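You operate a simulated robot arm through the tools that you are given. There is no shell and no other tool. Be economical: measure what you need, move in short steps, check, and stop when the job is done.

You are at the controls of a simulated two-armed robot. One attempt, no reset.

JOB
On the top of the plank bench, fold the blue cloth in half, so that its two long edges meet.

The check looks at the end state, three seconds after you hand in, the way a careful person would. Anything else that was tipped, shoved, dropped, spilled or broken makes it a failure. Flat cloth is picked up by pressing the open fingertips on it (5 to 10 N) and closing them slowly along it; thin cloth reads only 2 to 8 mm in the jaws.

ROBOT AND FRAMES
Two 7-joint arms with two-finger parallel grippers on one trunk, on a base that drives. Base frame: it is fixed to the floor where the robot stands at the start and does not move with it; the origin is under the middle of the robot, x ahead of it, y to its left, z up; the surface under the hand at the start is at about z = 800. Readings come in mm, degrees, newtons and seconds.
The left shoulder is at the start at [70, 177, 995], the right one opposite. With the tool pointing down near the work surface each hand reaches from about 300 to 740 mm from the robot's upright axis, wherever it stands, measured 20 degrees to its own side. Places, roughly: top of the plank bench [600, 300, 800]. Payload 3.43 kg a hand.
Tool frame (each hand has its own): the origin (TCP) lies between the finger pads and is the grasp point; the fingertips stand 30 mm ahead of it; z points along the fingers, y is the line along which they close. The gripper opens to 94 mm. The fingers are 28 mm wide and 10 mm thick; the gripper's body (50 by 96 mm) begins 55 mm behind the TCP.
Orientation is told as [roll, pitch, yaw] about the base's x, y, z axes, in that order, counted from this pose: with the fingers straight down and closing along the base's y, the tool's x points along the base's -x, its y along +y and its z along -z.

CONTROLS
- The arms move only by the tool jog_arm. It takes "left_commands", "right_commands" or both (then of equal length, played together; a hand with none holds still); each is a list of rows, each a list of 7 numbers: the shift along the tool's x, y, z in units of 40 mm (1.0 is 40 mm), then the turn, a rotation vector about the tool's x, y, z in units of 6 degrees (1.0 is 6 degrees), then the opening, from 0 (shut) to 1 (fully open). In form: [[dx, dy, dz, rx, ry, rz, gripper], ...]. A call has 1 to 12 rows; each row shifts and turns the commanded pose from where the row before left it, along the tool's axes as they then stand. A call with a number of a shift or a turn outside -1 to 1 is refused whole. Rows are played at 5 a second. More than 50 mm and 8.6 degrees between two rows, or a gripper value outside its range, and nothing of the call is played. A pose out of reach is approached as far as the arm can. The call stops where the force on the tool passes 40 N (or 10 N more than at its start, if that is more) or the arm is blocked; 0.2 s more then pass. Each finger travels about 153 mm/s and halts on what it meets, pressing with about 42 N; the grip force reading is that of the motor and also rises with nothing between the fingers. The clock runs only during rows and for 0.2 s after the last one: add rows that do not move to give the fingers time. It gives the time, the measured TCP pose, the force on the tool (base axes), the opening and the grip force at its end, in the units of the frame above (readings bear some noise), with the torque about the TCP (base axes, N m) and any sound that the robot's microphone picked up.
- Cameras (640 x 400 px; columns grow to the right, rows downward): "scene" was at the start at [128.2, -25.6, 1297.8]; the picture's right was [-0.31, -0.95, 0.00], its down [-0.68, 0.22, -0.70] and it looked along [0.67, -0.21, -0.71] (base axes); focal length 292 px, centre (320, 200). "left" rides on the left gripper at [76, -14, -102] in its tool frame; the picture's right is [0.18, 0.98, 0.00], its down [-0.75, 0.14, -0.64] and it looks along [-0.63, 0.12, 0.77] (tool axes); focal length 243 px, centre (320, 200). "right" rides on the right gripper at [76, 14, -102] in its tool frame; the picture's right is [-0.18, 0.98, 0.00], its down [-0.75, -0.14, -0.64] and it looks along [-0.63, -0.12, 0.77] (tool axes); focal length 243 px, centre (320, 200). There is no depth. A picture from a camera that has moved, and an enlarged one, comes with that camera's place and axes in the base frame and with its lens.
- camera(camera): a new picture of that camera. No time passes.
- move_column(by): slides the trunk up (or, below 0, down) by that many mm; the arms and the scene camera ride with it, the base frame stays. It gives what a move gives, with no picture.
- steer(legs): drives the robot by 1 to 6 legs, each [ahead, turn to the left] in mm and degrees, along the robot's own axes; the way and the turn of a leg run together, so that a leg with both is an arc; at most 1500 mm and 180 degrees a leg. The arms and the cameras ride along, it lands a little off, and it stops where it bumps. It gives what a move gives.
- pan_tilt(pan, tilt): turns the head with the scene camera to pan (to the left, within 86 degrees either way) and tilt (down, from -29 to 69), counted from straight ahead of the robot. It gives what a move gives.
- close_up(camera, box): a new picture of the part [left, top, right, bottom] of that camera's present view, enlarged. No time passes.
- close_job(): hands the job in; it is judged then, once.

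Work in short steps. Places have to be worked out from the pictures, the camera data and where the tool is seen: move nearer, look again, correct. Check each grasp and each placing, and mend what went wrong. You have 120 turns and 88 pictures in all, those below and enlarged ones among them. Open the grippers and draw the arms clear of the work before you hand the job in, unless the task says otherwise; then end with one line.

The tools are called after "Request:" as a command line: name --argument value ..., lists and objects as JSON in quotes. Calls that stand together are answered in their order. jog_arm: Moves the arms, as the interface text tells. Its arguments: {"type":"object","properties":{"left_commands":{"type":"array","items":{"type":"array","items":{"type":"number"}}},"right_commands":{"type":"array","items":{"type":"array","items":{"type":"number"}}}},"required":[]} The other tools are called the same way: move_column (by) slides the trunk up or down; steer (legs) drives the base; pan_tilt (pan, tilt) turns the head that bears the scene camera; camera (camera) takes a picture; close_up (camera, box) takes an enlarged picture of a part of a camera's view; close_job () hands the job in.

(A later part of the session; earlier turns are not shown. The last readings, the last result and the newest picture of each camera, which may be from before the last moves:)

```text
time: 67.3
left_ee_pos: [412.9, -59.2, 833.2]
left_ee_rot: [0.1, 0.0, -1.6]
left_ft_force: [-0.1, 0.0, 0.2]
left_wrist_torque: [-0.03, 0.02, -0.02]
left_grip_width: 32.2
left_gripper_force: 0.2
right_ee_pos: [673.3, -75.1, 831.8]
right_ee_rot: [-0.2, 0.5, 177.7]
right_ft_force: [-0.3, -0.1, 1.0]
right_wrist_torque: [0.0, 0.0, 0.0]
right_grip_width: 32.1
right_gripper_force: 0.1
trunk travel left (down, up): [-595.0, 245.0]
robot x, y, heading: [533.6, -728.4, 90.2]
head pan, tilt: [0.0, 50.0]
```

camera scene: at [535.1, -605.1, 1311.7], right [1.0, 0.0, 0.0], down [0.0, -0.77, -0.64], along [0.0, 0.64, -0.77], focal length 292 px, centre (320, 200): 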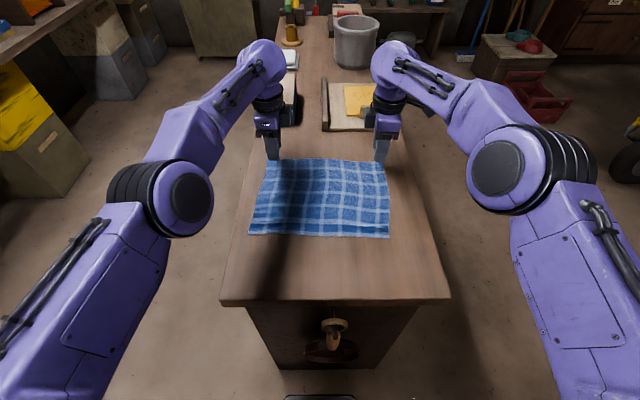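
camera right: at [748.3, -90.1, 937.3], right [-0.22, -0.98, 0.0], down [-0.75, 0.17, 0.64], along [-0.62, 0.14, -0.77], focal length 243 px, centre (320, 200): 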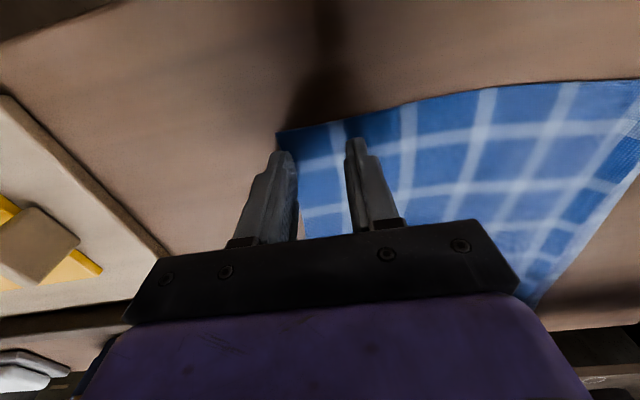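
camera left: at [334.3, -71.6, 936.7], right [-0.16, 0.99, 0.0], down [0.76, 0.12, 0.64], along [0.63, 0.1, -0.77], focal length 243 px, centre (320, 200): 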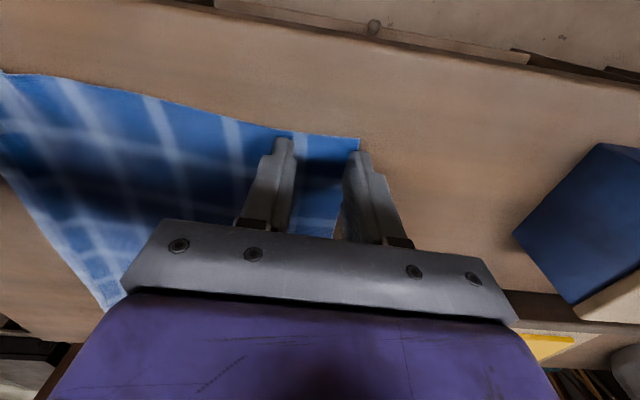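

Barely touching; a little further down.

Request:
jog_arm --left_commands '[[0, 0, 0.03, 0, 0, 0, 0.34], [0, 0, 0, 0, 0, 0, 0.34], [0, 0, 0, 0, 0, 0, 0.34]]' --right_commands '[[0, 0, 0.02, 0, 0, 0, 0.34], [0, 0, 0, 0, 0, 0, 0.34], [0, 0, 0, 0, 0, 0, 0.34]]'

```text
time: 68.1
left_ee_pos: [412.8, -60.5, 832.3]
left_ee_rot: [0.1, 0.0, -1.6]
left_ft_force: [-0.4, 0.5, 1.4]
left_wrist_torque: [-0.01, -0.03, -0.05]
left_grip_width: 32.0
left_gripper_force: 0.0
right_ee_pos: [672.6, -75.6, 832.3]
right_ee_rot: [-0.2, 0.3, 177.8]
right_ft_force: [-0.5, 0.6, 5.3]
right_wrist_torque: [0.01, -0.02, -0.01]
right_grip_width: 31.9
right_gripper_force: 0.1
trunk travel left (down, up): [-595.0, 245.0]
robot x, y, heading: [536.8, -729.8, 90.1]
head pan, tilt: [0.0, 50.0]
```

Pressing slightly more (about 8 N expected) and closing slowly.

Request:
jog_arm --left_commands '[[0, 0, 0.03, 0, 0, 0, 0.34], [0, 0, 0, 0, 0, 0, 0.31], [0, 0, 0, 0, 0, 0, 0.28], [0, 0, 0, 0, 0, 0, 0.25], [0, 0, 0, 0, 0, 0, 0.22], [0, 0, 0, 0, 0, 0, 0.19], [0, 0, 0, 0, 0, 0, 0.16], [0, 0, 0, 0, 0, 0, 0.13], [0, 0, 0, 0, 0, 0, 0.1], [0, 0, 0, 0, 0, 0, 0.06], [0, 0, 0, 0, 0, 0, 0.03], [0, 0, 0, 0, 0, 0, 0]]' --right_commands '[[0, 0, 0.015, 0, 0, 0, 0.34], [0, 0, 0, 0, 0, 0, 0.31], [0, 0, 0, 0, 0, 0, 0.28], [0, 0, 0, 0, 0, 0, 0.25], [0, 0, 0, 0, 0, 0, 0.22], [0, 0, 0, 0, 0, 0, 0.19], [0, 0, 0, 0, 0, 0, 0.16], [0, 0, 0, 0, 0, 0, 0.13], [0, 0, 0, 0, 0, 0, 0.1], [0, 0, 0, 0, 0, 0, 0.06], [0, 0, 0, 0, 0, 0, 0.03], [0, 0, 0, 0, 0, 0, 0]]'

Request:
camera --camera "left"

Request:
camera --camera "right"

```text
time: 70.7
left_ee_pos: [412.1, -60.5, 830.9]
left_ee_rot: [0.2, 0.1, -1.6]
left_ft_force: [1.8, -0.4, 5.9]
left_wrist_torque: [-0.03, 0.01, 0.02]
left_grip_width: 5.7
left_gripper_force: 39.8
right_ee_pos: [673.7, -77.0, 831.0]
right_ee_rot: [-0.2, 0.4, 177.7]
right_ft_force: [-0.7, -0.2, 6.7]
right_wrist_torque: [0.02, 0.02, -0.02]
right_grip_width: 2.0
right_gripper_force: 37.1
trunk travel left (down, up): [-595.0, 245.0]
robot x, y, heading: [535.0, -730.2, 90.1]
head pan, tilt: [0.0, 50.0]
```

```text
60 pictures are left
camera left: at [334.0, -72.7, 934.5], right [-0.16, 0.99, 0.0], down [0.76, 0.12, 0.64], along [0.63, 0.1, -0.77], focal length 243 px, centre (320, 200)
```

left: 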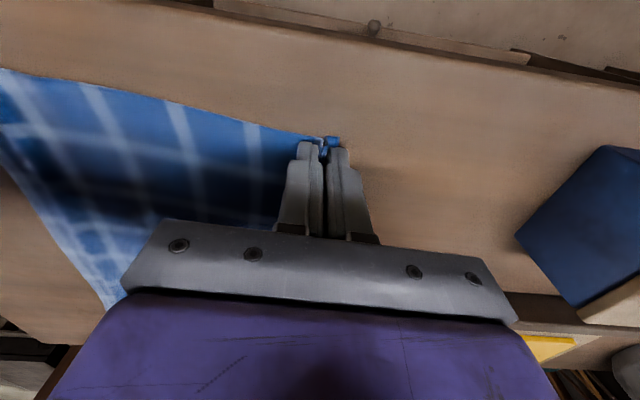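

```text
59 pictures are left
camera right: at [748.1, -94.0, 935.6], right [-0.22, -0.98, -0.01], down [-0.75, 0.17, 0.64], along [-0.62, 0.15, -0.77], focal length 243 px, centre (320, 200)
```

right: 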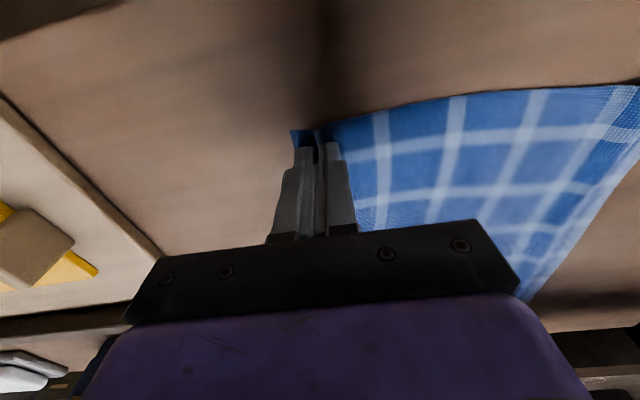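

Both corners are pinched right at the edge. I now lift along an arc toward the robot while tilting the fingers to follow the cloth (first half of the arc, slowly).

Request:
jog_arm --left_commands '[[0.01, -0.07, -0.27, -0.417, 0, 0, 0], [0.01, -0.07, -0.27, -0.417, 0, 0, 0], [0.01, -0.12, -0.26, -0.417, 0, 0, 0], [0.01, -0.12, -0.26, -0.417, 0, 0, 0], [0.01, -0.17, -0.245, -0.417, 0, 0, 0], [0.01, -0.17, -0.245, -0.417, 0, 0, 0], [0.01, -0.21, -0.22, -0.417, 0, 0, 0], [0.01, -0.21, -0.22, -0.417, 0, 0, 0], [0.01, -0.245, -0.195, -0.417, 0, 0, 0], [0.01, -0.245, -0.195, -0.417, 0, 0, 0], [0.01, -0.27, -0.16, -0.417, 0, 0, 0], [0.01, -0.27, -0.16, -0.417, 0, 0, 0]]' --right_commands '[[-0.01, 0.07, -0.27, 0.417, 0, 0, 0], [-0.01, 0.07, -0.27, 0.417, 0, 0, 0], [-0.01, 0.12, -0.26, 0.417, 0, 0, 0], [-0.01, 0.12, -0.26, 0.417, 0, 0, 0], [-0.01, 0.17, -0.245, 0.417, 0, 0, 0], [-0.01, 0.17, -0.245, 0.417, 0, 0, 0], [-0.01, 0.21, -0.22, 0.417, 0, 0, 0], [-0.01, 0.21, -0.22, 0.417, 0, 0, 0], [-0.01, 0.245, -0.195, 0.417, 0, 0, 0], [-0.01, 0.245, -0.195, 0.417, 0, 0, 0], [-0.01, 0.27, -0.16, 0.417, 0, 0, 0], [-0.01, 0.27, -0.16, 0.417, 0, 0, 0]]'

Request:
camera --camera "scene"

```text
time: 73.3
left_ee_pos: [404.4, -165.1, 911.1]
left_ee_rot: [30.2, 0.0, -1.6]
left_ft_force: [-0.3, 0.4, 0.3]
left_wrist_torque: [0.07, 0.0, 0.02]
left_grip_width: 5.7
left_gripper_force: 39.6
right_ee_pos: [663.5, -180.9, 910.0]
right_ee_rot: [-30.3, 0.3, 177.8]
right_ft_force: [0.3, 0.7, -0.4]
right_wrist_torque: [-0.01, 0.02, -0.01]
right_grip_width: 1.9
right_gripper_force: 36.2
trunk travel left (down, up): [-595.0, 245.0]
robot x, y, heading: [531.3, -734.0, 90.0]
head pan, tilt: [0.0, 50.0]
```

```text
58 pictures are left
camera scene: at [534.9, -606.4, 1311.8], right [1.0, 0.0, 0.0], down [0.0, -0.77, -0.64], along [0.0, 0.64, -0.77], focal length 292 px, centre (320, 200)
```

scene: 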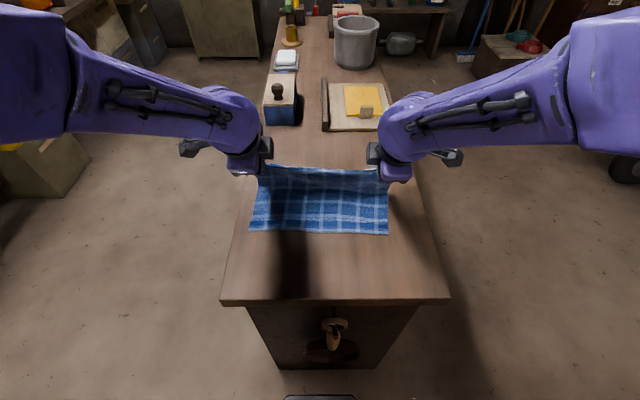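

The cloth is lifted evenly. Continuing the second part of the arc, stopping short of the table.

Request:
jog_arm --left_commands '[[0.01, -0.29, -0.12, -0.417, 0, 0, 0], [0.01, -0.29, -0.12, -0.417, 0, 0, 0], [0.01, -0.3, -0.08, -0.417, 0, 0, 0], [0.01, -0.3, -0.08, -0.417, 0, 0, 0], [0.01, -0.3, -0.03, -0.417, 0, 0, 0], [0.01, -0.3, -0.03, -0.417, 0, 0, 0], [0.01, -0.295, 0.015, -0.417, 0, 0, 0], [0.01, -0.295, 0.015, -0.417, 0, 0, 0], [0, 0, 0, 0, 0, 0, 0]]' --right_commands '[[-0.01, 0.29, -0.12, 0.417, 0, 0, 0], [-0.01, 0.29, -0.12, 0.417, 0, 0, 0], [-0.01, 0.3, -0.08, 0.417, 0, 0, 0], [-0.01, 0.3, -0.08, 0.417, 0, 0, 0], [-0.01, 0.3, -0.03, 0.417, 0, 0, 0], [-0.01, 0.3, -0.03, 0.417, 0, 0, 0], [-0.01, 0.295, 0.015, 0.417, 0, 0, 0], [-0.01, 0.295, 0.015, 0.417, 0, 0, 0], [0, 0, 0, 0, 0, 0, 0]]'

Request:
close_up --camera "scene" --box '[200, 120, 440, 270]'

Request:
camera --camera "left"

Request:
camera --camera "right"

```text
time: 75.3
left_ee_pos: [403.6, -242.9, 872.5]
left_ee_rot: [50.1, -1.9, -1.2]
left_ft_force: [2.7, 0.4, 0.4]
left_wrist_torque: [0.0, -0.08, -0.07]
left_grip_width: 2.3
left_gripper_force: 37.1
left hand out of reach, approached as far as the arm can: row 6
right_ee_pos: [670.0, -231.2, 889.8]
right_ee_rot: [-40.1, 2.5, 176.3]
right_ft_force: [-3.2, 0.5, 0.2]
right_wrist_torque: [-0.06, 0.08, 0.07]
right_grip_width: 2.0
right_gripper_force: 37.0
right hand out of reach, approached as far as the arm can: row 4, 5, 6, 7, 8
trunk travel left (down, up): [-595.0, 245.0]
robot x, y, heading: [535.8, -732.2, 89.9]
head pan, tilt: [0.0, 50.0]
```

```text
2.67 times, centred on (320, 195) of scene
camera zoom: at [534.8, -604.9, 1311.6], right [1.0, 0.0, 0.0], down [0.0, -0.77, -0.64], along [0.0, 0.64, -0.77], focal length 779 px, centre (320, 213)
```

zoom: 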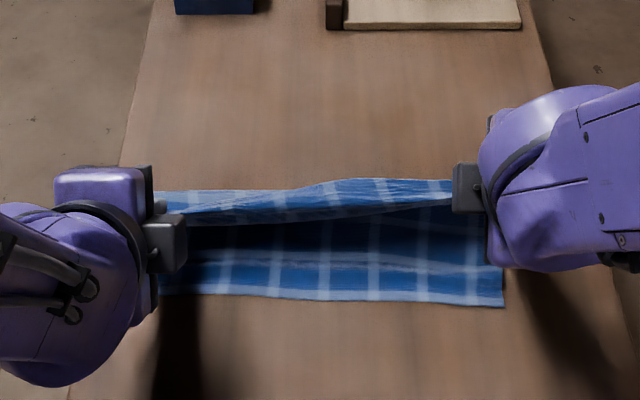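

```text
56 pictures are left
camera left: at [321.9, -328.6, 924.9], right [-0.2, 0.63, 0.75], down [0.73, -0.42, 0.54], along [0.66, 0.65, -0.38], focal length 243 px, centre (320, 200)
```

left: 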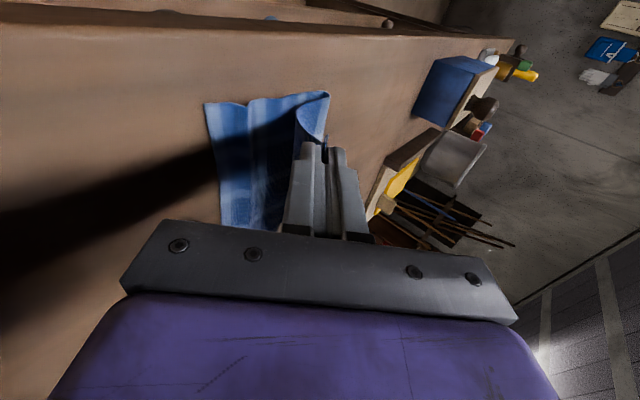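

```text
55 pictures are left
camera right: at [737.6, -312.6, 963.0], right [-0.21, -0.74, -0.64], down [-0.8, -0.25, 0.55], along [-0.57, 0.62, -0.54], focal length 243 px, centre (320, 200)
```

right: 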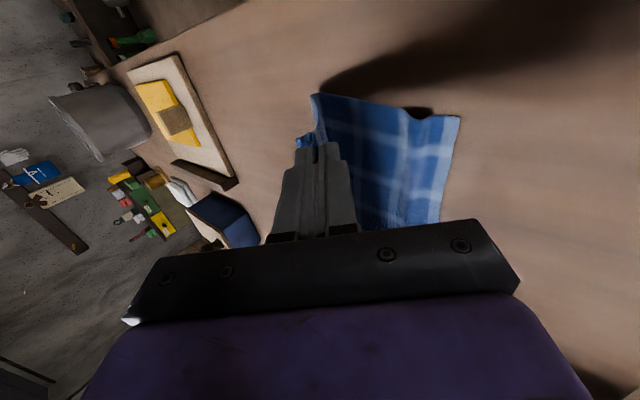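

The right hand hit a wrist limit near 40° tilt and lags. I ease its tilt back to about 35° while holding position, then read.

Request:
jog_arm --right_commands '[[0, 0, 0, -0.83, 0, 0, 0], [0, 0, 0, -0.83, 0, 0, 0], [0, 0, 0, -0.83, 0, 0, 0], [0, 0, 0, 0, 0, 0, 0], [0, 0, 0, 0, 0, 0, 0]]'

```text
time: 76.5
left_ee_pos: [404.1, -242.8, 872.0]
left_ee_rot: [50.1, -1.8, -1.2]
left_ft_force: [2.5, -0.3, 0.3]
left_wrist_torque: [0.01, -0.09, 0.0]
left_grip_width: 2.3
left_gripper_force: 37.2
right_ee_pos: [669.7, -231.6, 889.4]
right_ee_rot: [-25.0, 2.4, 176.2]
right_ft_force: [-1.8, -0.1, -0.8]
right_wrist_torque: [0.0, 0.06, 0.04]
right_grip_width: 2.1
right_gripper_force: 36.3
trunk travel left (down, up): [-595.0, 245.0]
robot x, y, heading: [534.3, -732.3, 90.1]
head pan, tilt: [0.0, 50.0]
```

Commands reset to the reached pose; right is at 25° tilt. I lower both toward the near edge in small steps with right tilt about 30°, leaving about 12 mm to go.

Request:
jog_arm --left_commands '[[0, -0.13, 0.05, 0, 0, 0, 0], [0, -0.13, 0.05, 0, 0, 0, 0], [0, -0.13, 0.05, 0, 0, 0, 0], [0, -0.13, 0.05, 0, 0, 0, 0], [0, -0.13, 0.05, 0, 0, 0, 0], [0, -0.13, 0.05, 0, 0, 0, 0], [0, 0, 0, 0, 0, 0, 0]]' --right_commands '[[-0.02, 0.15, 0.12, 0.14, 0, 0, 0], [-0.02, 0.15, 0.12, 0.14, 0, 0, 0], [-0.02, 0.15, 0.12, 0.14, 0, 0, 0], [-0.02, 0.15, 0.12, 0.14, 0, 0, 0], [-0.02, 0.15, 0.12, 0.14, 0, 0, 0], [-0.02, 0.15, 0.12, 0.14, 0, 0, 0], [0, 0, 0, 0, 0, 0, 0]]'

Request:
close_up --camera "scene" --box '[200, 120, 440, 270]'

Request:
camera --camera "left"

Request:
camera --camera "right"

```text
time: 78.1
left_ee_pos: [404.8, -250.7, 846.5]
left_ee_rot: [50.7, -2.4, -1.1]
left_ft_force: [0.9, 0.4, 0.3]
left_wrist_torque: [0.01, -0.02, 0.01]
left_grip_width: 2.2
left_gripper_force: 37.4
right_ee_pos: [666.7, -251.5, 846.6]
right_ee_rot: [-30.1, 2.4, 176.1]
right_ft_force: [-0.1, 0.6, 0.7]
right_wrist_torque: [0.01, 0.03, 0.0]
right_grip_width: 2.4
right_gripper_force: 36.8
trunk travel left (down, up): [-595.0, 245.0]
robot x, y, heading: [536.0, -731.5, 89.9]
head pan, tilt: [0.0, 50.0]
```

```text
2.67 times, centred on (320, 195) of scene
camera zoom: at [535.5, -604.8, 1311.6], right [1.0, 0.0, 0.0], down [0.0, -0.77, -0.64], along [0.0, 0.64, -0.77], focal length 779 px, centre (320, 213)
```

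zoom: 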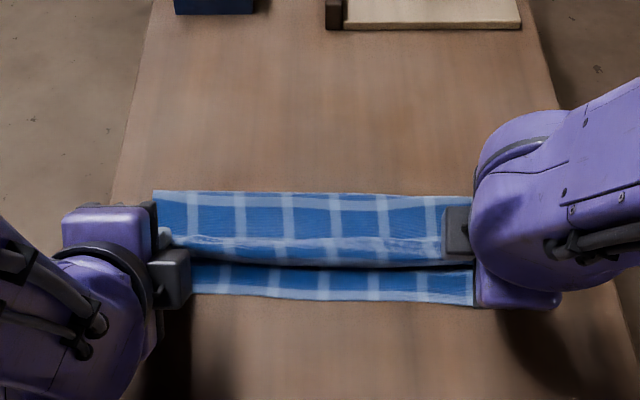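

```text
53 pictures are left
camera left: at [322.7, -337.5, 897.2], right [-0.2, 0.63, 0.75], down [0.72, -0.42, 0.55], along [0.66, 0.66, -0.37], focal length 243 px, centre (320, 200)
```

left: 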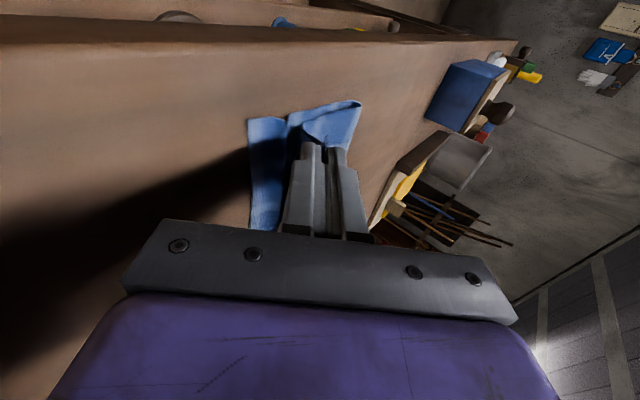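

```text
52 pictures are left
camera right: at [734.4, -319.0, 932.4], right [-0.22, -0.84, -0.5], down [-0.79, -0.15, 0.59], along [-0.57, 0.53, -0.63], focal length 243 px, centre (320, 200)
```

right: 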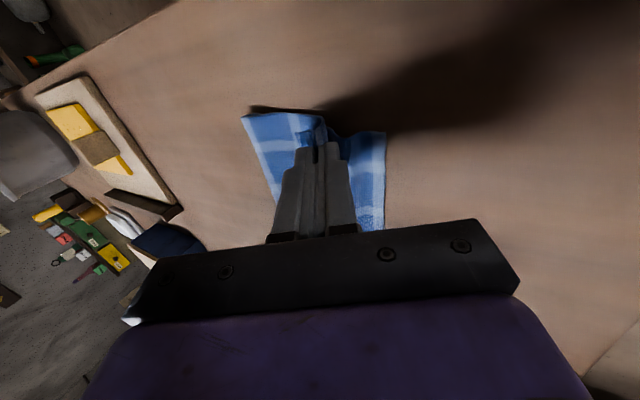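

The fold line sits at y ≈ −153 and the near edge at −268: good halves. I lower the last ~15 mm while moving slightly toward the near edge.

Request:
jog_arm --left_commands '[[0, -0.14, 0.04, 0, 0, 0, 0], [0, -0.14, 0.04, 0, 0, 0, 0], [0, -0.14, 0.03, 0, 0, 0, 0], [0, 0, 0, 0, 0, 0, 0]]' --right_commands '[[0, 0.11, 0.07, 0, 0, 0, 0], [0, 0.11, 0.07, 0, 0, 0, 0], [0, 0.1, 0.07, 0, 0, 0, 0], [0, 0, 0, 0, 0, 0, 0]]'

Request:
close_up --camera "left" --box '[180, 60, 440, 222]'

Request:
close_up --camera "right" --box '[180, 60, 440, 222]'

```text
time: 79.1
left_ee_pos: [405.1, -257.2, 832.0]
left_ee_rot: [50.9, -2.7, -0.7]
left_ft_force: [0.2, -0.4, 0.1]
left_wrist_torque: [0.05, 0.01, 0.0]
left_grip_width: 2.7
left_gripper_force: 36.8
right_ee_pos: [665.6, -256.7, 832.0]
right_ee_rot: [-30.1, 2.4, 176.3]
right_ft_force: [0.4, -0.5, 3.8]
right_wrist_torque: [-0.04, 0.03, -0.02]
right_grip_width: 1.8
right_gripper_force: 36.6
trunk travel left (down, up): [-595.0, 245.0]
robot x, y, heading: [536.8, -730.9, 90.1]
head pan, tilt: [0.0, 50.0]
```

```text
2.46 times, centred on (310, 141) of left
camera zoom: at [322.7, -344.5, 882.5], right [-0.21, 0.62, 0.75], down [0.72, -0.42, 0.55], along [0.66, 0.66, -0.36], focal length 597 px, centre (345, 345)
```

zoom: 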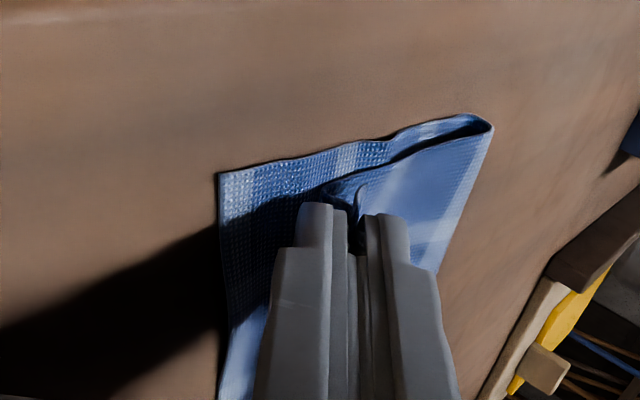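

```text
2.46 times, centred on (310, 141) of right
camera zoom: at [734.1, -325.7, 919.2], right [-0.22, -0.84, -0.5], down [-0.79, -0.15, 0.59], along [-0.57, 0.53, -0.63], focal length 597 px, centre (345, 345)
```

zoom: 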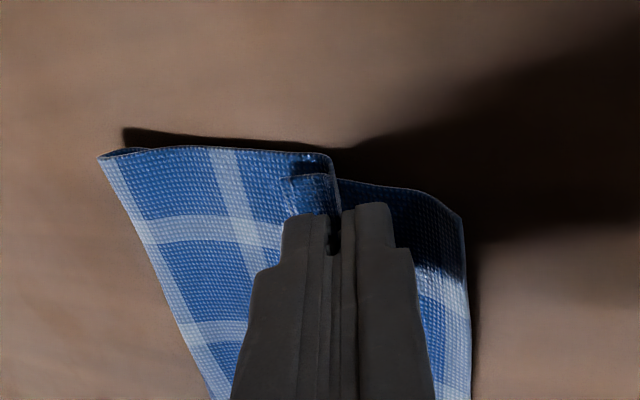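

Both corners lie over the near edge, ridge held between the fingertips. I open slightly, compensating for the lower finger, then withdraw along the fingers.

Request:
jog_arm --left_commands '[[0, 0.03, -0.02, 0, 0, 0, 0.04], [0, 0.03, -0.02, 0, 0, 0, 0.08], [0, 0.03, -0.02, 0, 0, 0, 0.11], [0, 0, 0, 0, 0, 0, 0.11], [0, 0, -0.15, 0, 0, 0, 0.11], [0, 0, -0.2, 0, 0, 0, 0.11], [0, 0, -0.3, 0, 0, 0, 0.11], [0, 0, -0.4, 0, 0, 0, 0.11], [0, 0.5, -0.5, 0, 0, 0, 0.11], [0, 0.5, -0.5, 0, 0, 0, 0.11], [0, 0.5, 0, 0, 0, 0, 0.11]]' --right_commands '[[0, -0.03, -0.03, 0, 0, 0, 0.04], [0, -0.02, -0.02, 0, 0, 0, 0.08], [0, -0.02, -0.02, 0, 0, 0, 0.11], [0, 0, 0, 0, 0, 0, 0.11], [0, 0, -0.15, 0, 0, 0, 0.11], [0, 0, -0.2, 0, 0, 0, 0.11], [0, 0, -0.3, 0, 0, 0, 0.11], [0, 0, -0.4, 0, 0, 0, 0.11], [0, 0, -0.6, 0, 0, 0, 0.11], [0, 0, -0.6, 0, 0, 0, 0.11], [0, 0, 0, 0, 0, 0, 0.11]]'

Request:
camera --camera "scene"

Request:
close_up --camera "scene" --box '[200, 140, 440, 290]'

```text
time: 81.5
left_ee_pos: [404.1, -278.0, 923.4]
left_ee_rot: [50.0, 0.0, -1.7]
left_ft_force: [0.0, -0.5, 0.2]
left_wrist_torque: [-0.01, -0.01, 0.0]
left_grip_width: 10.5
left_gripper_force: 0.0
left hand out of reach, approached as far as the arm can: row 9
right_ee_pos: [659.8, -301.4, 915.1]
right_ee_rot: [-30.0, 2.5, 176.2]
right_ft_force: [0.0, 0.9, -0.6]
right_wrist_torque: [0.02, -0.03, -0.01]
right_grip_width: 10.4
right_gripper_force: 0.2
trunk travel left (down, up): [-595.0, 245.0]
robot x, y, heading: [532.3, -733.4, 90.1]
head pan, tilt: [0.0, 50.0]
```

```text
49 pictures are left
camera scene: at [535.0, -604.0, 1311.5], right [1.0, 0.0, 0.0], down [0.0, -0.77, -0.64], along [0.0, 0.64, -0.77], focal length 292 px, centre (320, 200)
```

scene: 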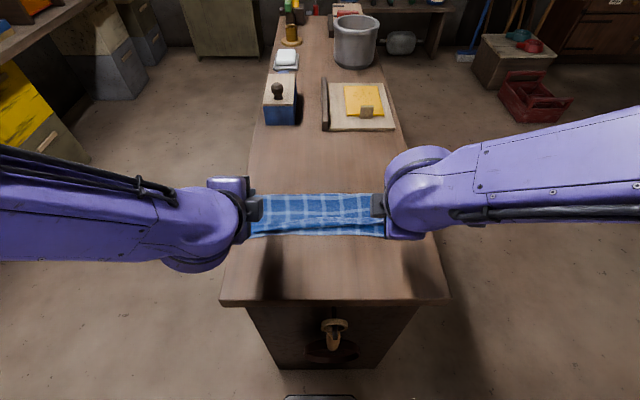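

```text
2.67 times, centred on (320, 215) of scene
camera zoom: at [535.0, -604.0, 1311.5], right [1.0, 0.0, 0.0], down [0.0, -0.77, -0.64], along [0.0, 0.64, -0.77], focal length 779 px, centre (320, 160)
```

zoom: 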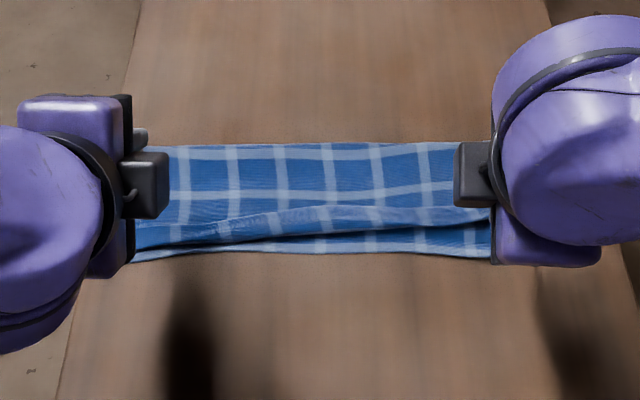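

Released. I straighten and move both hands up and outward so I can see the cloth.

Request:
jog_arm --left_commands '[[0.6, 0, -0.2, 1, 0, 0, 0.11], [0.6, 0, -0.2, 1, 0, 0, 0.11], [0.6, 0, 0, 1, 0, 0, 0.11], [0.6, 0, 0, 1, 0, 0, 0.11], [0, 0, 0, 1, 0, 0, 0.11], [0, 0, 0, 1, 0, 0, 0.11], [0, 0, 0, 1, 0, 0, 0.11], [0, 0, 0, 1, 0, 0, 0.11], [0, 0, 0, 0.3, 0, 0, 0.11]]' --right_commands '[[0.6, 0, -0.2, -1, 0, 0, 0.11], [0.6, 0, -0.2, -1, 0, 0, 0.11], [0.6, 0, 0, -1, 0, 0, 0.11], [0.6, 0, 0, -1, 0, 0, 0.11], [0.2, 0, 0, -1, 0, 0, 0.11], [0, 0, 0, 0, 0, 0, 0.11], [0, 0, 0, 0, 0, 0, 0.11], [0, 0, 0, 0, 0, 0, 0.11], [0, 0, 0, 0, 0, 0, 0.11]]'

Request:
close_up --camera "scene" --box '[220, 160, 420, 285]'

```text
time: 83.5
left_ee_pos: [327.5, -279.3, 862.6]
left_ee_rot: [0.1, 0.0, -1.5]
left_ft_force: [-0.2, 1.0, 0.2]
left_wrist_torque: [-0.04, 0.0, -0.03]
left_grip_width: 10.2
left_gripper_force: 0.1
left hand out of reach, approached as far as the arm can: row 1, 2, 3, 4
right_ee_pos: [761.4, -314.6, 932.4]
right_ee_rot: [-0.2, 2.5, 176.2]
right_ft_force: [-0.2, -0.4, -0.3]
right_wrist_torque: [-0.02, 0.0, 0.01]
right_grip_width: 10.4
right_gripper_force: 0.1
trunk travel left (down, up): [-595.0, 245.0]
robot x, y, heading: [533.7, -732.6, 90.0]
head pan, tilt: [0.0, 50.0]
```

```text
3.20 times, centred on (320, 222) of scene
camera zoom: at [534.8, -605.1, 1311.7], right [1.0, 0.0, 0.0], down [0.0, -0.77, -0.64], along [0.0, 0.64, -0.77], focal length 935 px, centre (320, 128)
```

zoom: 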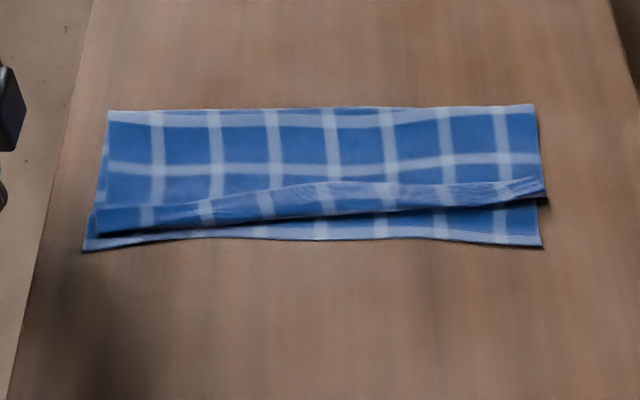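

The left end nearly meets; the right end lies ~27 mm short and its border looks rolled back. Zooming in on it.

Request:
close_up --camera "scene" --box '[330, 205, 400, 249]'

Request:
close_up --camera "scene" --box '[240, 205, 310, 249]'

Request:
camera --camera "right"

Request:
camera --camera "left"

```text
9.09 times, centred on (365, 227) of scene
camera zoom: at [534.8, -605.1, 1311.7], right [1.0, 0.0, 0.0], down [0.0, -0.77, -0.64], along [0.0, 0.64, -0.77], focal length 2657 px, centre (-89, -46)
```

zoom: 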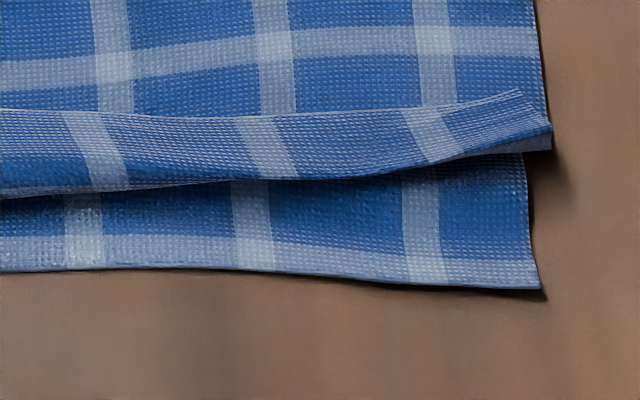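

```text
9.09 times, centred on (275, 227) of scene
camera zoom: at [534.8, -605.1, 1311.7], right [1.0, 0.0, 0.0], down [0.0, -0.77, -0.64], along [0.0, 0.64, -0.77], focal length 2657 px, centre (729, -46)
```

zoom: 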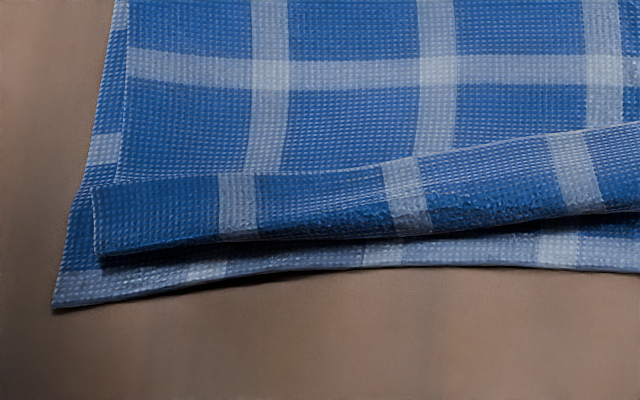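

```text
44 pictures are left
camera right: at [832.3, -334.1, 1039.9], right [-0.25, -0.97, -0.01], down [-0.77, 0.19, 0.61], along [-0.59, 0.16, -0.79], focal length 243 px, centre (320, 200)
```

right: 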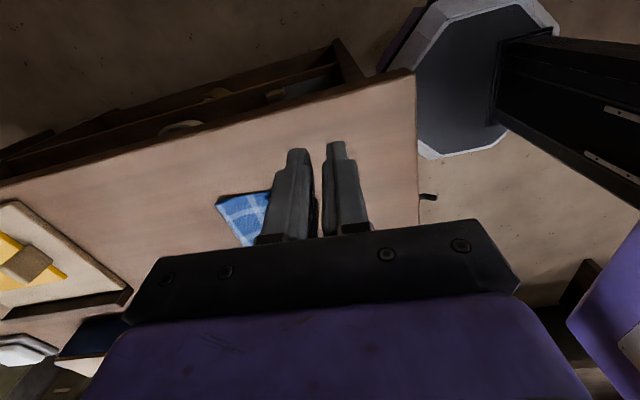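

```text
43 pictures are left
camera left: at [248.3, -291.1, 965.5], right [-0.16, 0.99, 0.0], down [0.76, 0.12, 0.64], along [0.63, 0.1, -0.77], focal length 243 px, centre (320, 200)
```

left: 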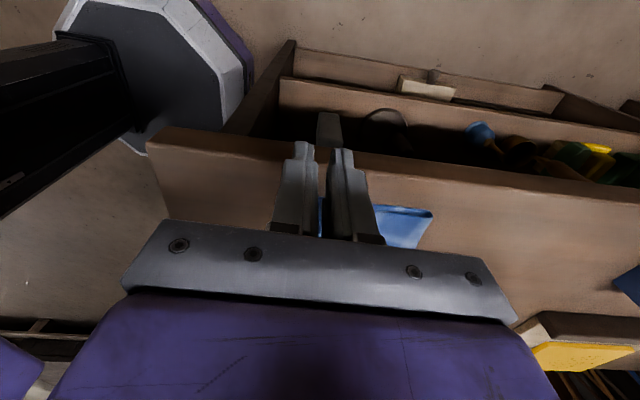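

The top layer's border strip is folded back on top (~15 mm), and the right end is ~19 mm short. I'll pinch that rolled border at the right corner, shift it toward the near edge, then flip the border flat. Moving the right hand above it first.

Request:
jog_arm --left_commands '[[0.3, 0, -0.5, 0, 0, 0, 0.3], [0.3, 0, -0.5, 0, 0, 0, 0.3], [0, 0, -0.5, 0, 0, 0, 0.3], [0, 0, 0, 0, 0, 0, 0.3], [0, 0, 0, 0, 0, 0, 0.3], [0, 0, 0, 0, 0, 0, 0.3], [0, 0, 0, 0, 0, 0, 0.3]]' --right_commands '[[-0.5, -0.5, 0.2, 0, 0.42, -0.3, 0.34], [-0.5, -0.5, 0.3, 0, 0, 0, 0.34], [-0.5, -0.5, 0.4, 0, 0, 0, 0.34], [-0.5, -0.45, 0.4, 0, 0, 0, 0.34], [-0.22, 0, 0.5, 0, 0, 0, 0.34], [0, 0, 0, 0, 0, 0, 0.34], [0, 0, 0, 0, 0, 0, 0.34]]'

Request:
camera --camera "right"

```text
time: 85.1
left_ee_pos: [302.1, -277.8, 923.3]
left_ee_rot: [0.3, 0.0, -1.6]
left_ft_force: [1.0, -0.1, 0.4]
left_wrist_torque: [-0.02, -0.01, -0.02]
left_grip_width: 28.3
left_gripper_force: 0.0
right_ee_pos: [682.6, -233.5, 854.8]
right_ee_rot: [-0.1, 5.0, 178.1]
right_ft_force: [-0.6, 0.1, 0.2]
right_wrist_torque: [-0.01, 0.02, 0.0]
right_grip_width: 31.8
right_gripper_force: 0.0
trunk travel left (down, up): [-595.0, 245.0]
robot x, y, heading: [534.9, -734.6, 90.0]
head pan, tilt: [0.0, 50.0]
```

```text
42 pictures are left
camera right: at [749.1, -249.6, 965.1], right [-0.22, -0.98, -0.02], down [-0.8, 0.17, 0.57], along [-0.56, 0.14, -0.82], focal length 243 px, centre (320, 200)
```

right: 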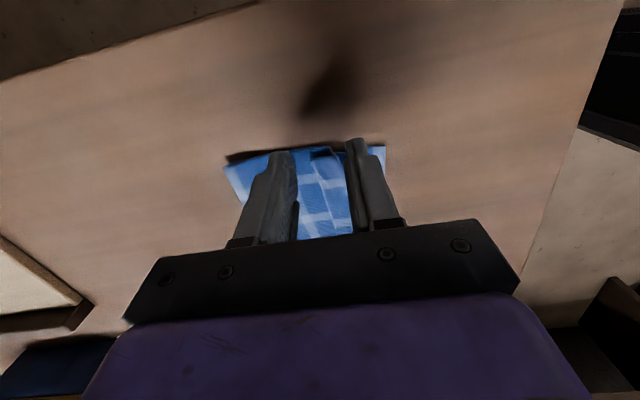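

I turned the small pitch the wrong way; correcting that, centring at x ≈ 673, y ≈ −237, then looking closely.

Request:
jog_arm --right_commands '[[0, 0, 0, 0, -0.83, 0, 0.34], [-0.24, 0.09, 0.25, 0, 0, 0, 0.34], [0, 0, 0, 0, 0, 0, 0.34]]'

Request:
close_up --camera "right" --box '[200, 90, 440, 240]'

```text
time: 85.9
left_ee_pos: [304.3, -277.1, 922.8]
left_ee_rot: [0.2, 0.2, -1.6]
left_ft_force: [-0.3, -0.5, 0.1]
left_wrist_torque: [0.0, 0.02, 0.02]
left_grip_width: 27.9
left_gripper_force: 0.0
right_ee_pos: [673.4, -235.9, 844.8]
right_ee_rot: [0.1, -0.1, 178.0]
right_ft_force: [-0.6, 0.3, -0.1]
right_wrist_torque: [0.04, 0.04, 0.01]
right_grip_width: 32.0
right_gripper_force: 0.1
trunk travel left (down, up): [-595.0, 245.0]
robot x, y, heading: [535.0, -730.0, 90.1]
head pan, tilt: [0.0, 50.0]
```

```text
2.67 times, centred on (320, 165) of right
camera zoom: at [748.8, -253.5, 948.5], right [-0.22, -0.98, 0.0], down [-0.75, 0.17, 0.64], along [-0.63, 0.14, -0.77], focal length 647 px, centre (320, 293)
```

zoom: 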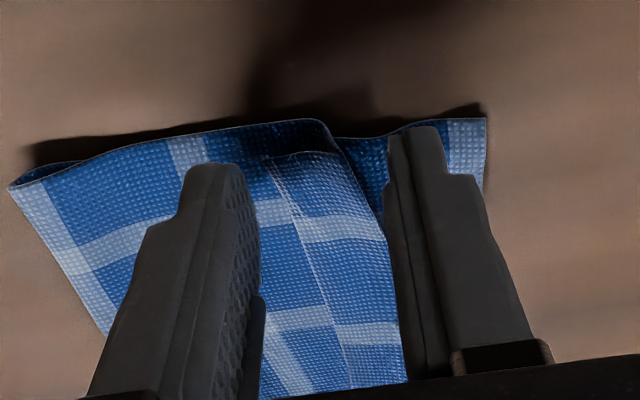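

Very clear view: the flap lies between the two fingers. Lowering until the tips lightly touch the upper layer, so that closing lifts the flap's free edge into the jaws.

Request:
jog_arm --right_commands '[[0, 0, 0.1, 0, 0, 0, 0.34], [0, 0, 0.1, 0, 0, 0, 0.34], [0, 0, 0.08, 0, 0, 0, 0.34], [0, 0, 0, 0, 0, 0, 0.34]]'

Request:
close_up --camera "right" --box '[200, 90, 440, 240]'

```text
time: 86.9
left_ee_pos: [304.3, -277.0, 921.2]
left_ee_rot: [0.3, 0.0, -1.6]
left_ft_force: [0.3, 0.0, -0.5]
left_wrist_torque: [-0.08, 0.03, -0.01]
left_grip_width: 27.9
left_gripper_force: 0.1
right_ee_pos: [673.9, -236.5, 833.0]
right_ee_rot: [0.0, 0.0, 178.0]
right_ft_force: [0.4, -0.2, 0.5]
right_wrist_torque: [0.03, 0.05, 0.0]
right_grip_width: 31.9
right_gripper_force: 0.0
trunk travel left (down, up): [-595.0, 245.0]
robot x, y, heading: [535.6, -733.5, 90.0]
head pan, tilt: [0.0, 50.0]
```

```text
2.67 times, centred on (320, 165) of right
camera zoom: at [748.9, -253.6, 937.2], right [-0.22, -0.98, 0.0], down [-0.75, 0.17, 0.64], along [-0.63, 0.14, -0.77], focal length 647 px, centre (320, 293)
```

zoom: 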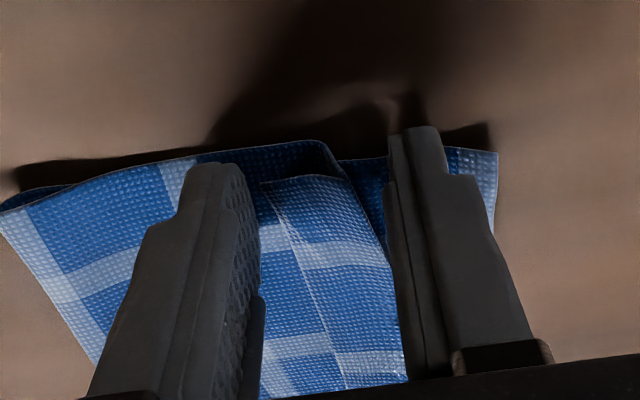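

Tips at z ≈ 803 with no load. Closing slowly.

Request:
jog_arm --right_commands '[[0, 0, 0, 0, 0, 0, 0.3], [0, 0, 0, 0, 0, 0, 0.27], [0, 0, 0, 0, 0, 0, 0.24], [0, 0, 0, 0, 0, 0, 0.21], [0, 0, 0, 0, 0, 0, 0.18], [0, 0, 0, 0, 0, 0, 0.15], [0, 0, 0, 0, 0, 0, 0.12], [0, 0, 0, 0, 0, 0, 0.09], [0, 0, 0, 0, 0, 0, 0.06], [0, 0, 0, 0, 0, 0, 0.03], [0, 0, 0, 0, 0, 0, 0], [0, 0, 0, 0, 0, 0, 0]]'

Request:
close_up --camera "right" --box '[200, 90, 440, 240]'

```text
time: 89.5
left_ee_pos: [302.4, -276.5, 923.2]
left_ee_rot: [0.2, 0.0, -1.5]
left_ft_force: [-0.4, -0.3, 0.3]
left_wrist_torque: [-0.01, -0.02, 0.01]
left_grip_width: 28.1
left_gripper_force: 0.1
right_ee_pos: [673.6, -236.2, 833.3]
right_ee_rot: [-0.1, 0.0, 178.0]
right_ft_force: [-0.5, -0.2, 0.6]
right_wrist_torque: [0.02, -0.03, -0.05]
right_grip_width: 2.8
right_gripper_force: 37.3
trunk travel left (down, up): [-595.0, 245.0]
robot x, y, heading: [538.0, -731.3, 90.2]
head pan, tilt: [0.0, 50.0]
```

```text
2.67 times, centred on (320, 165) of right
camera zoom: at [748.7, -253.6, 937.4], right [-0.22, -0.98, 0.0], down [-0.75, 0.17, 0.64], along [-0.63, 0.14, -0.77], focal length 647 px, centre (320, 293)
```

zoom: 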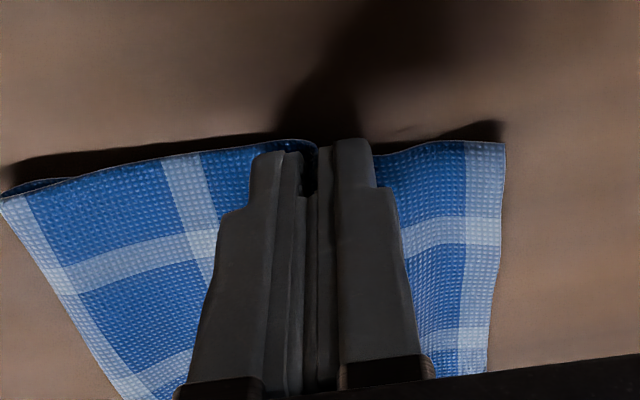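

The flap's free edge now stands pinched between the fingers — effectively gripping the edge itself. I lift 10 mm, move it toward the near edge and tilt 30° so the flap leans outward.

Request:
jog_arm --right_commands '[[0, 0, -0.13, 0, 0, 0, 0], [0, 0, -0.12, 0, 0, 0, 0], [0, 0.2, 0, 1, 0, 0, 0], [0, 0.2, -0.02, 1, 0, 0, 0], [0, 0.196, -0.04, 1, 0, 0, 0], [0, 0.19, -0.06, 1, 0, 0, 0], [0, 0.183, -0.08, 1, 0, 0, 0], [0, 0, 0, 0, 0, 0, 0]]'

Request:
close_up --camera "right" --box '[200, 90, 440, 240]'

Request:
close_up --camera "scene" --box '[220, 160, 420, 285]'

```text
time: 91.3
left_ee_pos: [302.9, -277.0, 921.8]
left_ee_rot: [0.2, 0.1, -1.6]
left_ft_force: [0.2, 0.2, -0.7]
left_wrist_torque: [-0.01, 0.03, -0.01]
left_grip_width: 28.2
left_gripper_force: 0.1
right_ee_pos: [672.4, -276.5, 843.3]
right_ee_rot: [-30.0, -0.1, 178.0]
right_ft_force: [-0.4, 1.1, -0.9]
right_wrist_torque: [-0.01, 0.05, 0.01]
right_grip_width: 2.7
right_gripper_force: 37.6
trunk travel left (down, up): [-595.0, 245.0]
robot x, y, heading: [534.7, -729.1, 90.3]
head pan, tilt: [0.0, 50.0]
```

```text
2.67 times, centred on (320, 165) of right
camera zoom: at [746.2, -342.6, 925.7], right [-0.21, -0.84, -0.49], down [-0.76, -0.17, 0.63], along [-0.61, 0.51, -0.6], focal length 647 px, centre (320, 293)
```

zoom: 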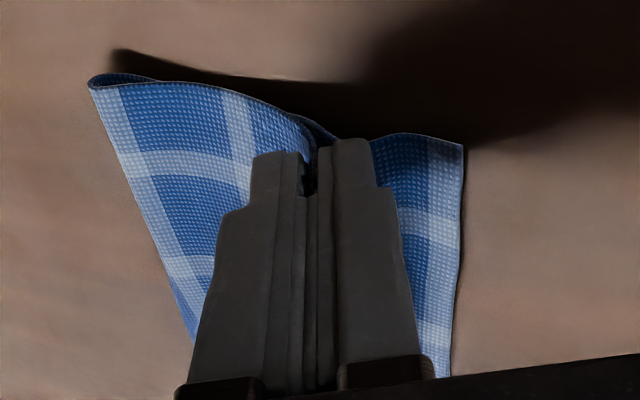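

```text
3.20 times, centred on (320, 222) of scene
camera zoom: at [535.8, -604.2, 1311.6], right [1.0, 0.0, 0.0], down [0.0, -0.77, -0.64], along [0.0, 0.64, -0.77], focal length 935 px, centre (320, 128)
```

zoom: 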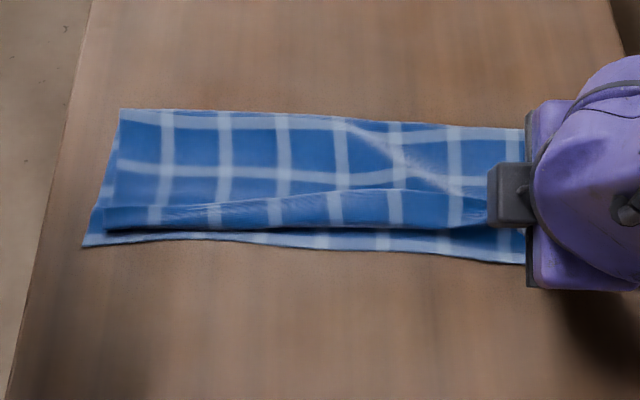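

The right end came along; the border should now fall near the edge. Lowering 5 mm, releasing a little and withdrawing.

Request:
jog_arm --right_commands '[[0, 0.06, 0.1, 0, 0, 0, 0], [0, 0, 0, 0, 0, 0, 0.03], [0, 0, -0.02, 0, 0, 0, 0.07], [0, 0, -0.02, 0, 0, 0, 0.1], [0, 0, -0.15, 0, 0, 0, 0.1], [0, 0, -0.25, 0, 0, 0, 0.1], [0, 0, -0.4, 0, 0, 0, 0.1], [0, 0, -0.6, 0, 0, 0, 0.1], [0.4, 0, -0.6, 0, 0, 0, 0.1], [0.8, 0, 0, 0, 0, 0, 0.1], [0.8, 0, 0, 0, 0, 0, 0.1], [0, 0, 0, 0, 0, 0, 0.1]]'

Request:
close_up --camera "scene" --box '[220, 160, 420, 285]'

```text
time: 93.9
left_ee_pos: [302.0, -277.4, 922.0]
left_ee_rot: [0.1, 0.0, -1.5]
left_ft_force: [-0.4, 0.3, -0.4]
left_wrist_torque: [0.03, -0.03, 0.0]
left_grip_width: 28.0
left_gripper_force: 0.0
right_ee_pos: [749.9, -320.2, 910.0]
right_ee_rot: [-30.0, 0.1, 178.0]
right_ft_force: [-0.7, -0.6, -0.7]
right_wrist_torque: [-0.01, -0.05, -0.02]
right_grip_width: 9.8
right_gripper_force: 0.1
trunk travel left (down, up): [-595.0, 245.0]
robot x, y, heading: [534.5, -728.9, 89.8]
head pan, tilt: [0.0, 50.0]
```

```text
3.20 times, centred on (320, 222) of scene
camera zoom: at [533.3, -604.7, 1311.6], right [1.0, 0.0, 0.0], down [0.0, -0.77, -0.64], along [0.0, 0.64, -0.77], focal length 935 px, centre (320, 128)
```

zoom: 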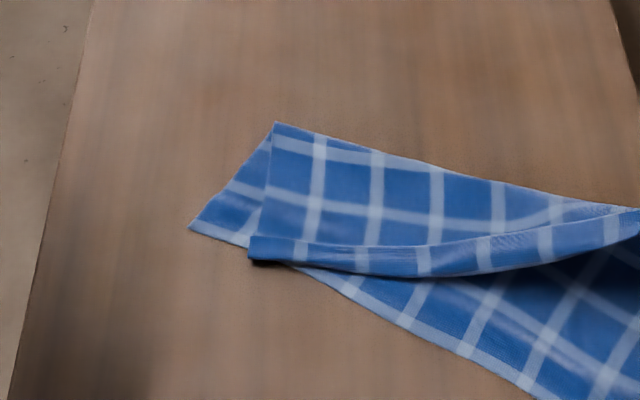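

The cloth stuck to the right fingers and got dragged. Looking before doing anything else.

Request:
camera --camera "scene"

Request:
camera --camera "right"

```text
35 pictures are left
camera scene: at [533.3, -604.7, 1311.6], right [1.0, 0.0, 0.0], down [0.0, -0.77, -0.64], along [0.0, 0.64, -0.77], focal length 292 px, centre (320, 200)
```

scene: 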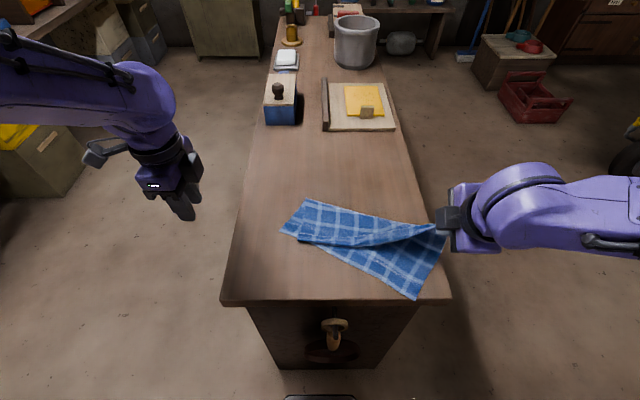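

```text
34 pictures are left
camera right: at [823.6, -386.3, 992.8], right [-0.21, -0.84, -0.49], down [-0.76, -0.17, 0.62], along [-0.61, 0.51, -0.61], focal length 243 px, centre (320, 200)
```

right: 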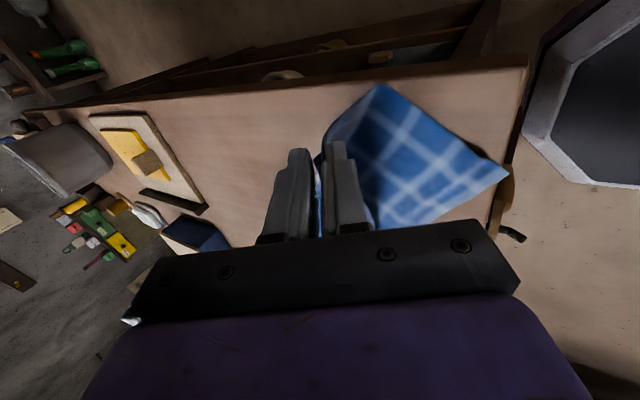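

The border is hooked on a finger. I retrace the path back to where it was, low over the cloth, before opening wider.

Request:
jog_arm --right_commands '[[-0.5, 0, 0, 0, 0, 0, 0.1], [-0.5, 0, 0, 0, 0, 0, 0.1], [-0.5, 0, 0.2, 0, 0, 0, 0.1], [-0.5, 0, 0.4, 0, 0, 0, 0.1], [0, 0, 0.5, 0, 0, 0, 0.1], [0, 0, 0.5, 0, 0, 0, 0.1], [0, 0, 0.1, -1, 0, 0, 0.1], [0, 0, 0, -1, 0, 0, 0.1], [0, 0, 0, -1, 0, 0, 0.1], [0, 0, 0, -1, 0, 0, 0.1], [0, 0, 0, -1, 0, 0, 0.1], [0, 0, 0, 0, 0, 0, 0.1]]'

Request:
camera --camera "scene"

Request:
camera --camera "right"

```text
time: 96.5
left_ee_pos: [303.0, -277.2, 923.3]
left_ee_rot: [0.3, 0.0, -1.6]
left_ft_force: [-0.1, -0.4, 0.4]
left_wrist_torque: [0.0, -0.01, 0.01]
left_grip_width: 28.4
left_gripper_force: 0.2
right_ee_pos: [670.4, -284.8, 851.5]
right_ee_rot: [0.1, 0.0, 178.2]
right_ft_force: [1.1, 0.6, 0.1]
right_wrist_torque: [0.01, 0.0, -0.02]
right_grip_width: 9.4
right_gripper_force: 0.1
trunk travel left (down, up): [-595.0, 245.0]
robot x, y, heading: [534.5, -732.1, 90.1]
head pan, tilt: [0.0, 50.0]
```

```text
33 pictures are left
camera scene: at [535.1, -605.3, 1311.7], right [1.0, 0.0, 0.0], down [0.0, -0.77, -0.64], along [0.0, 0.64, -0.77], focal length 292 px, centre (320, 200)
```

scene: 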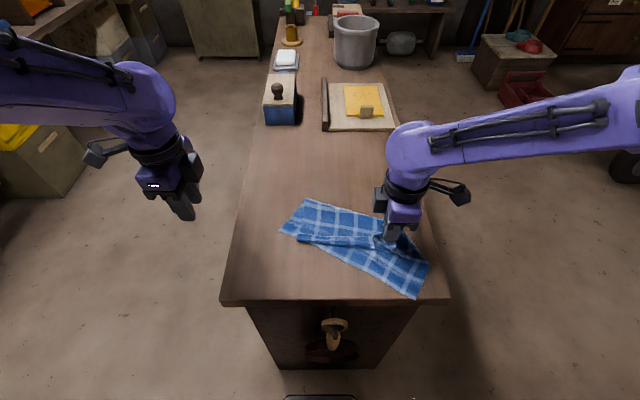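

```text
32 pictures are left
camera right: at [747.1, -300.7, 954.3], right [-0.22, -0.98, 0.0], down [-0.75, 0.17, 0.64], along [-0.63, 0.14, -0.77], focal length 243 px, centre (320, 200)
```

right: 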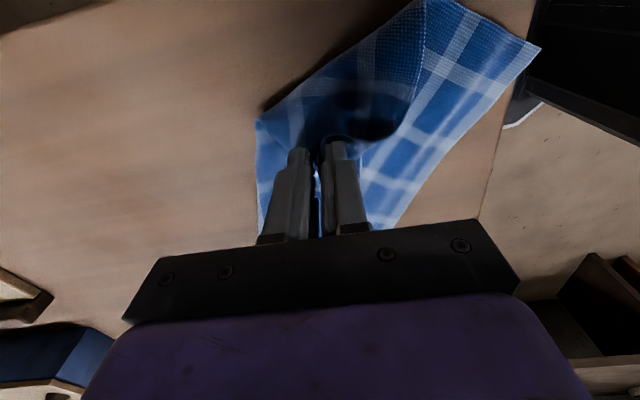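

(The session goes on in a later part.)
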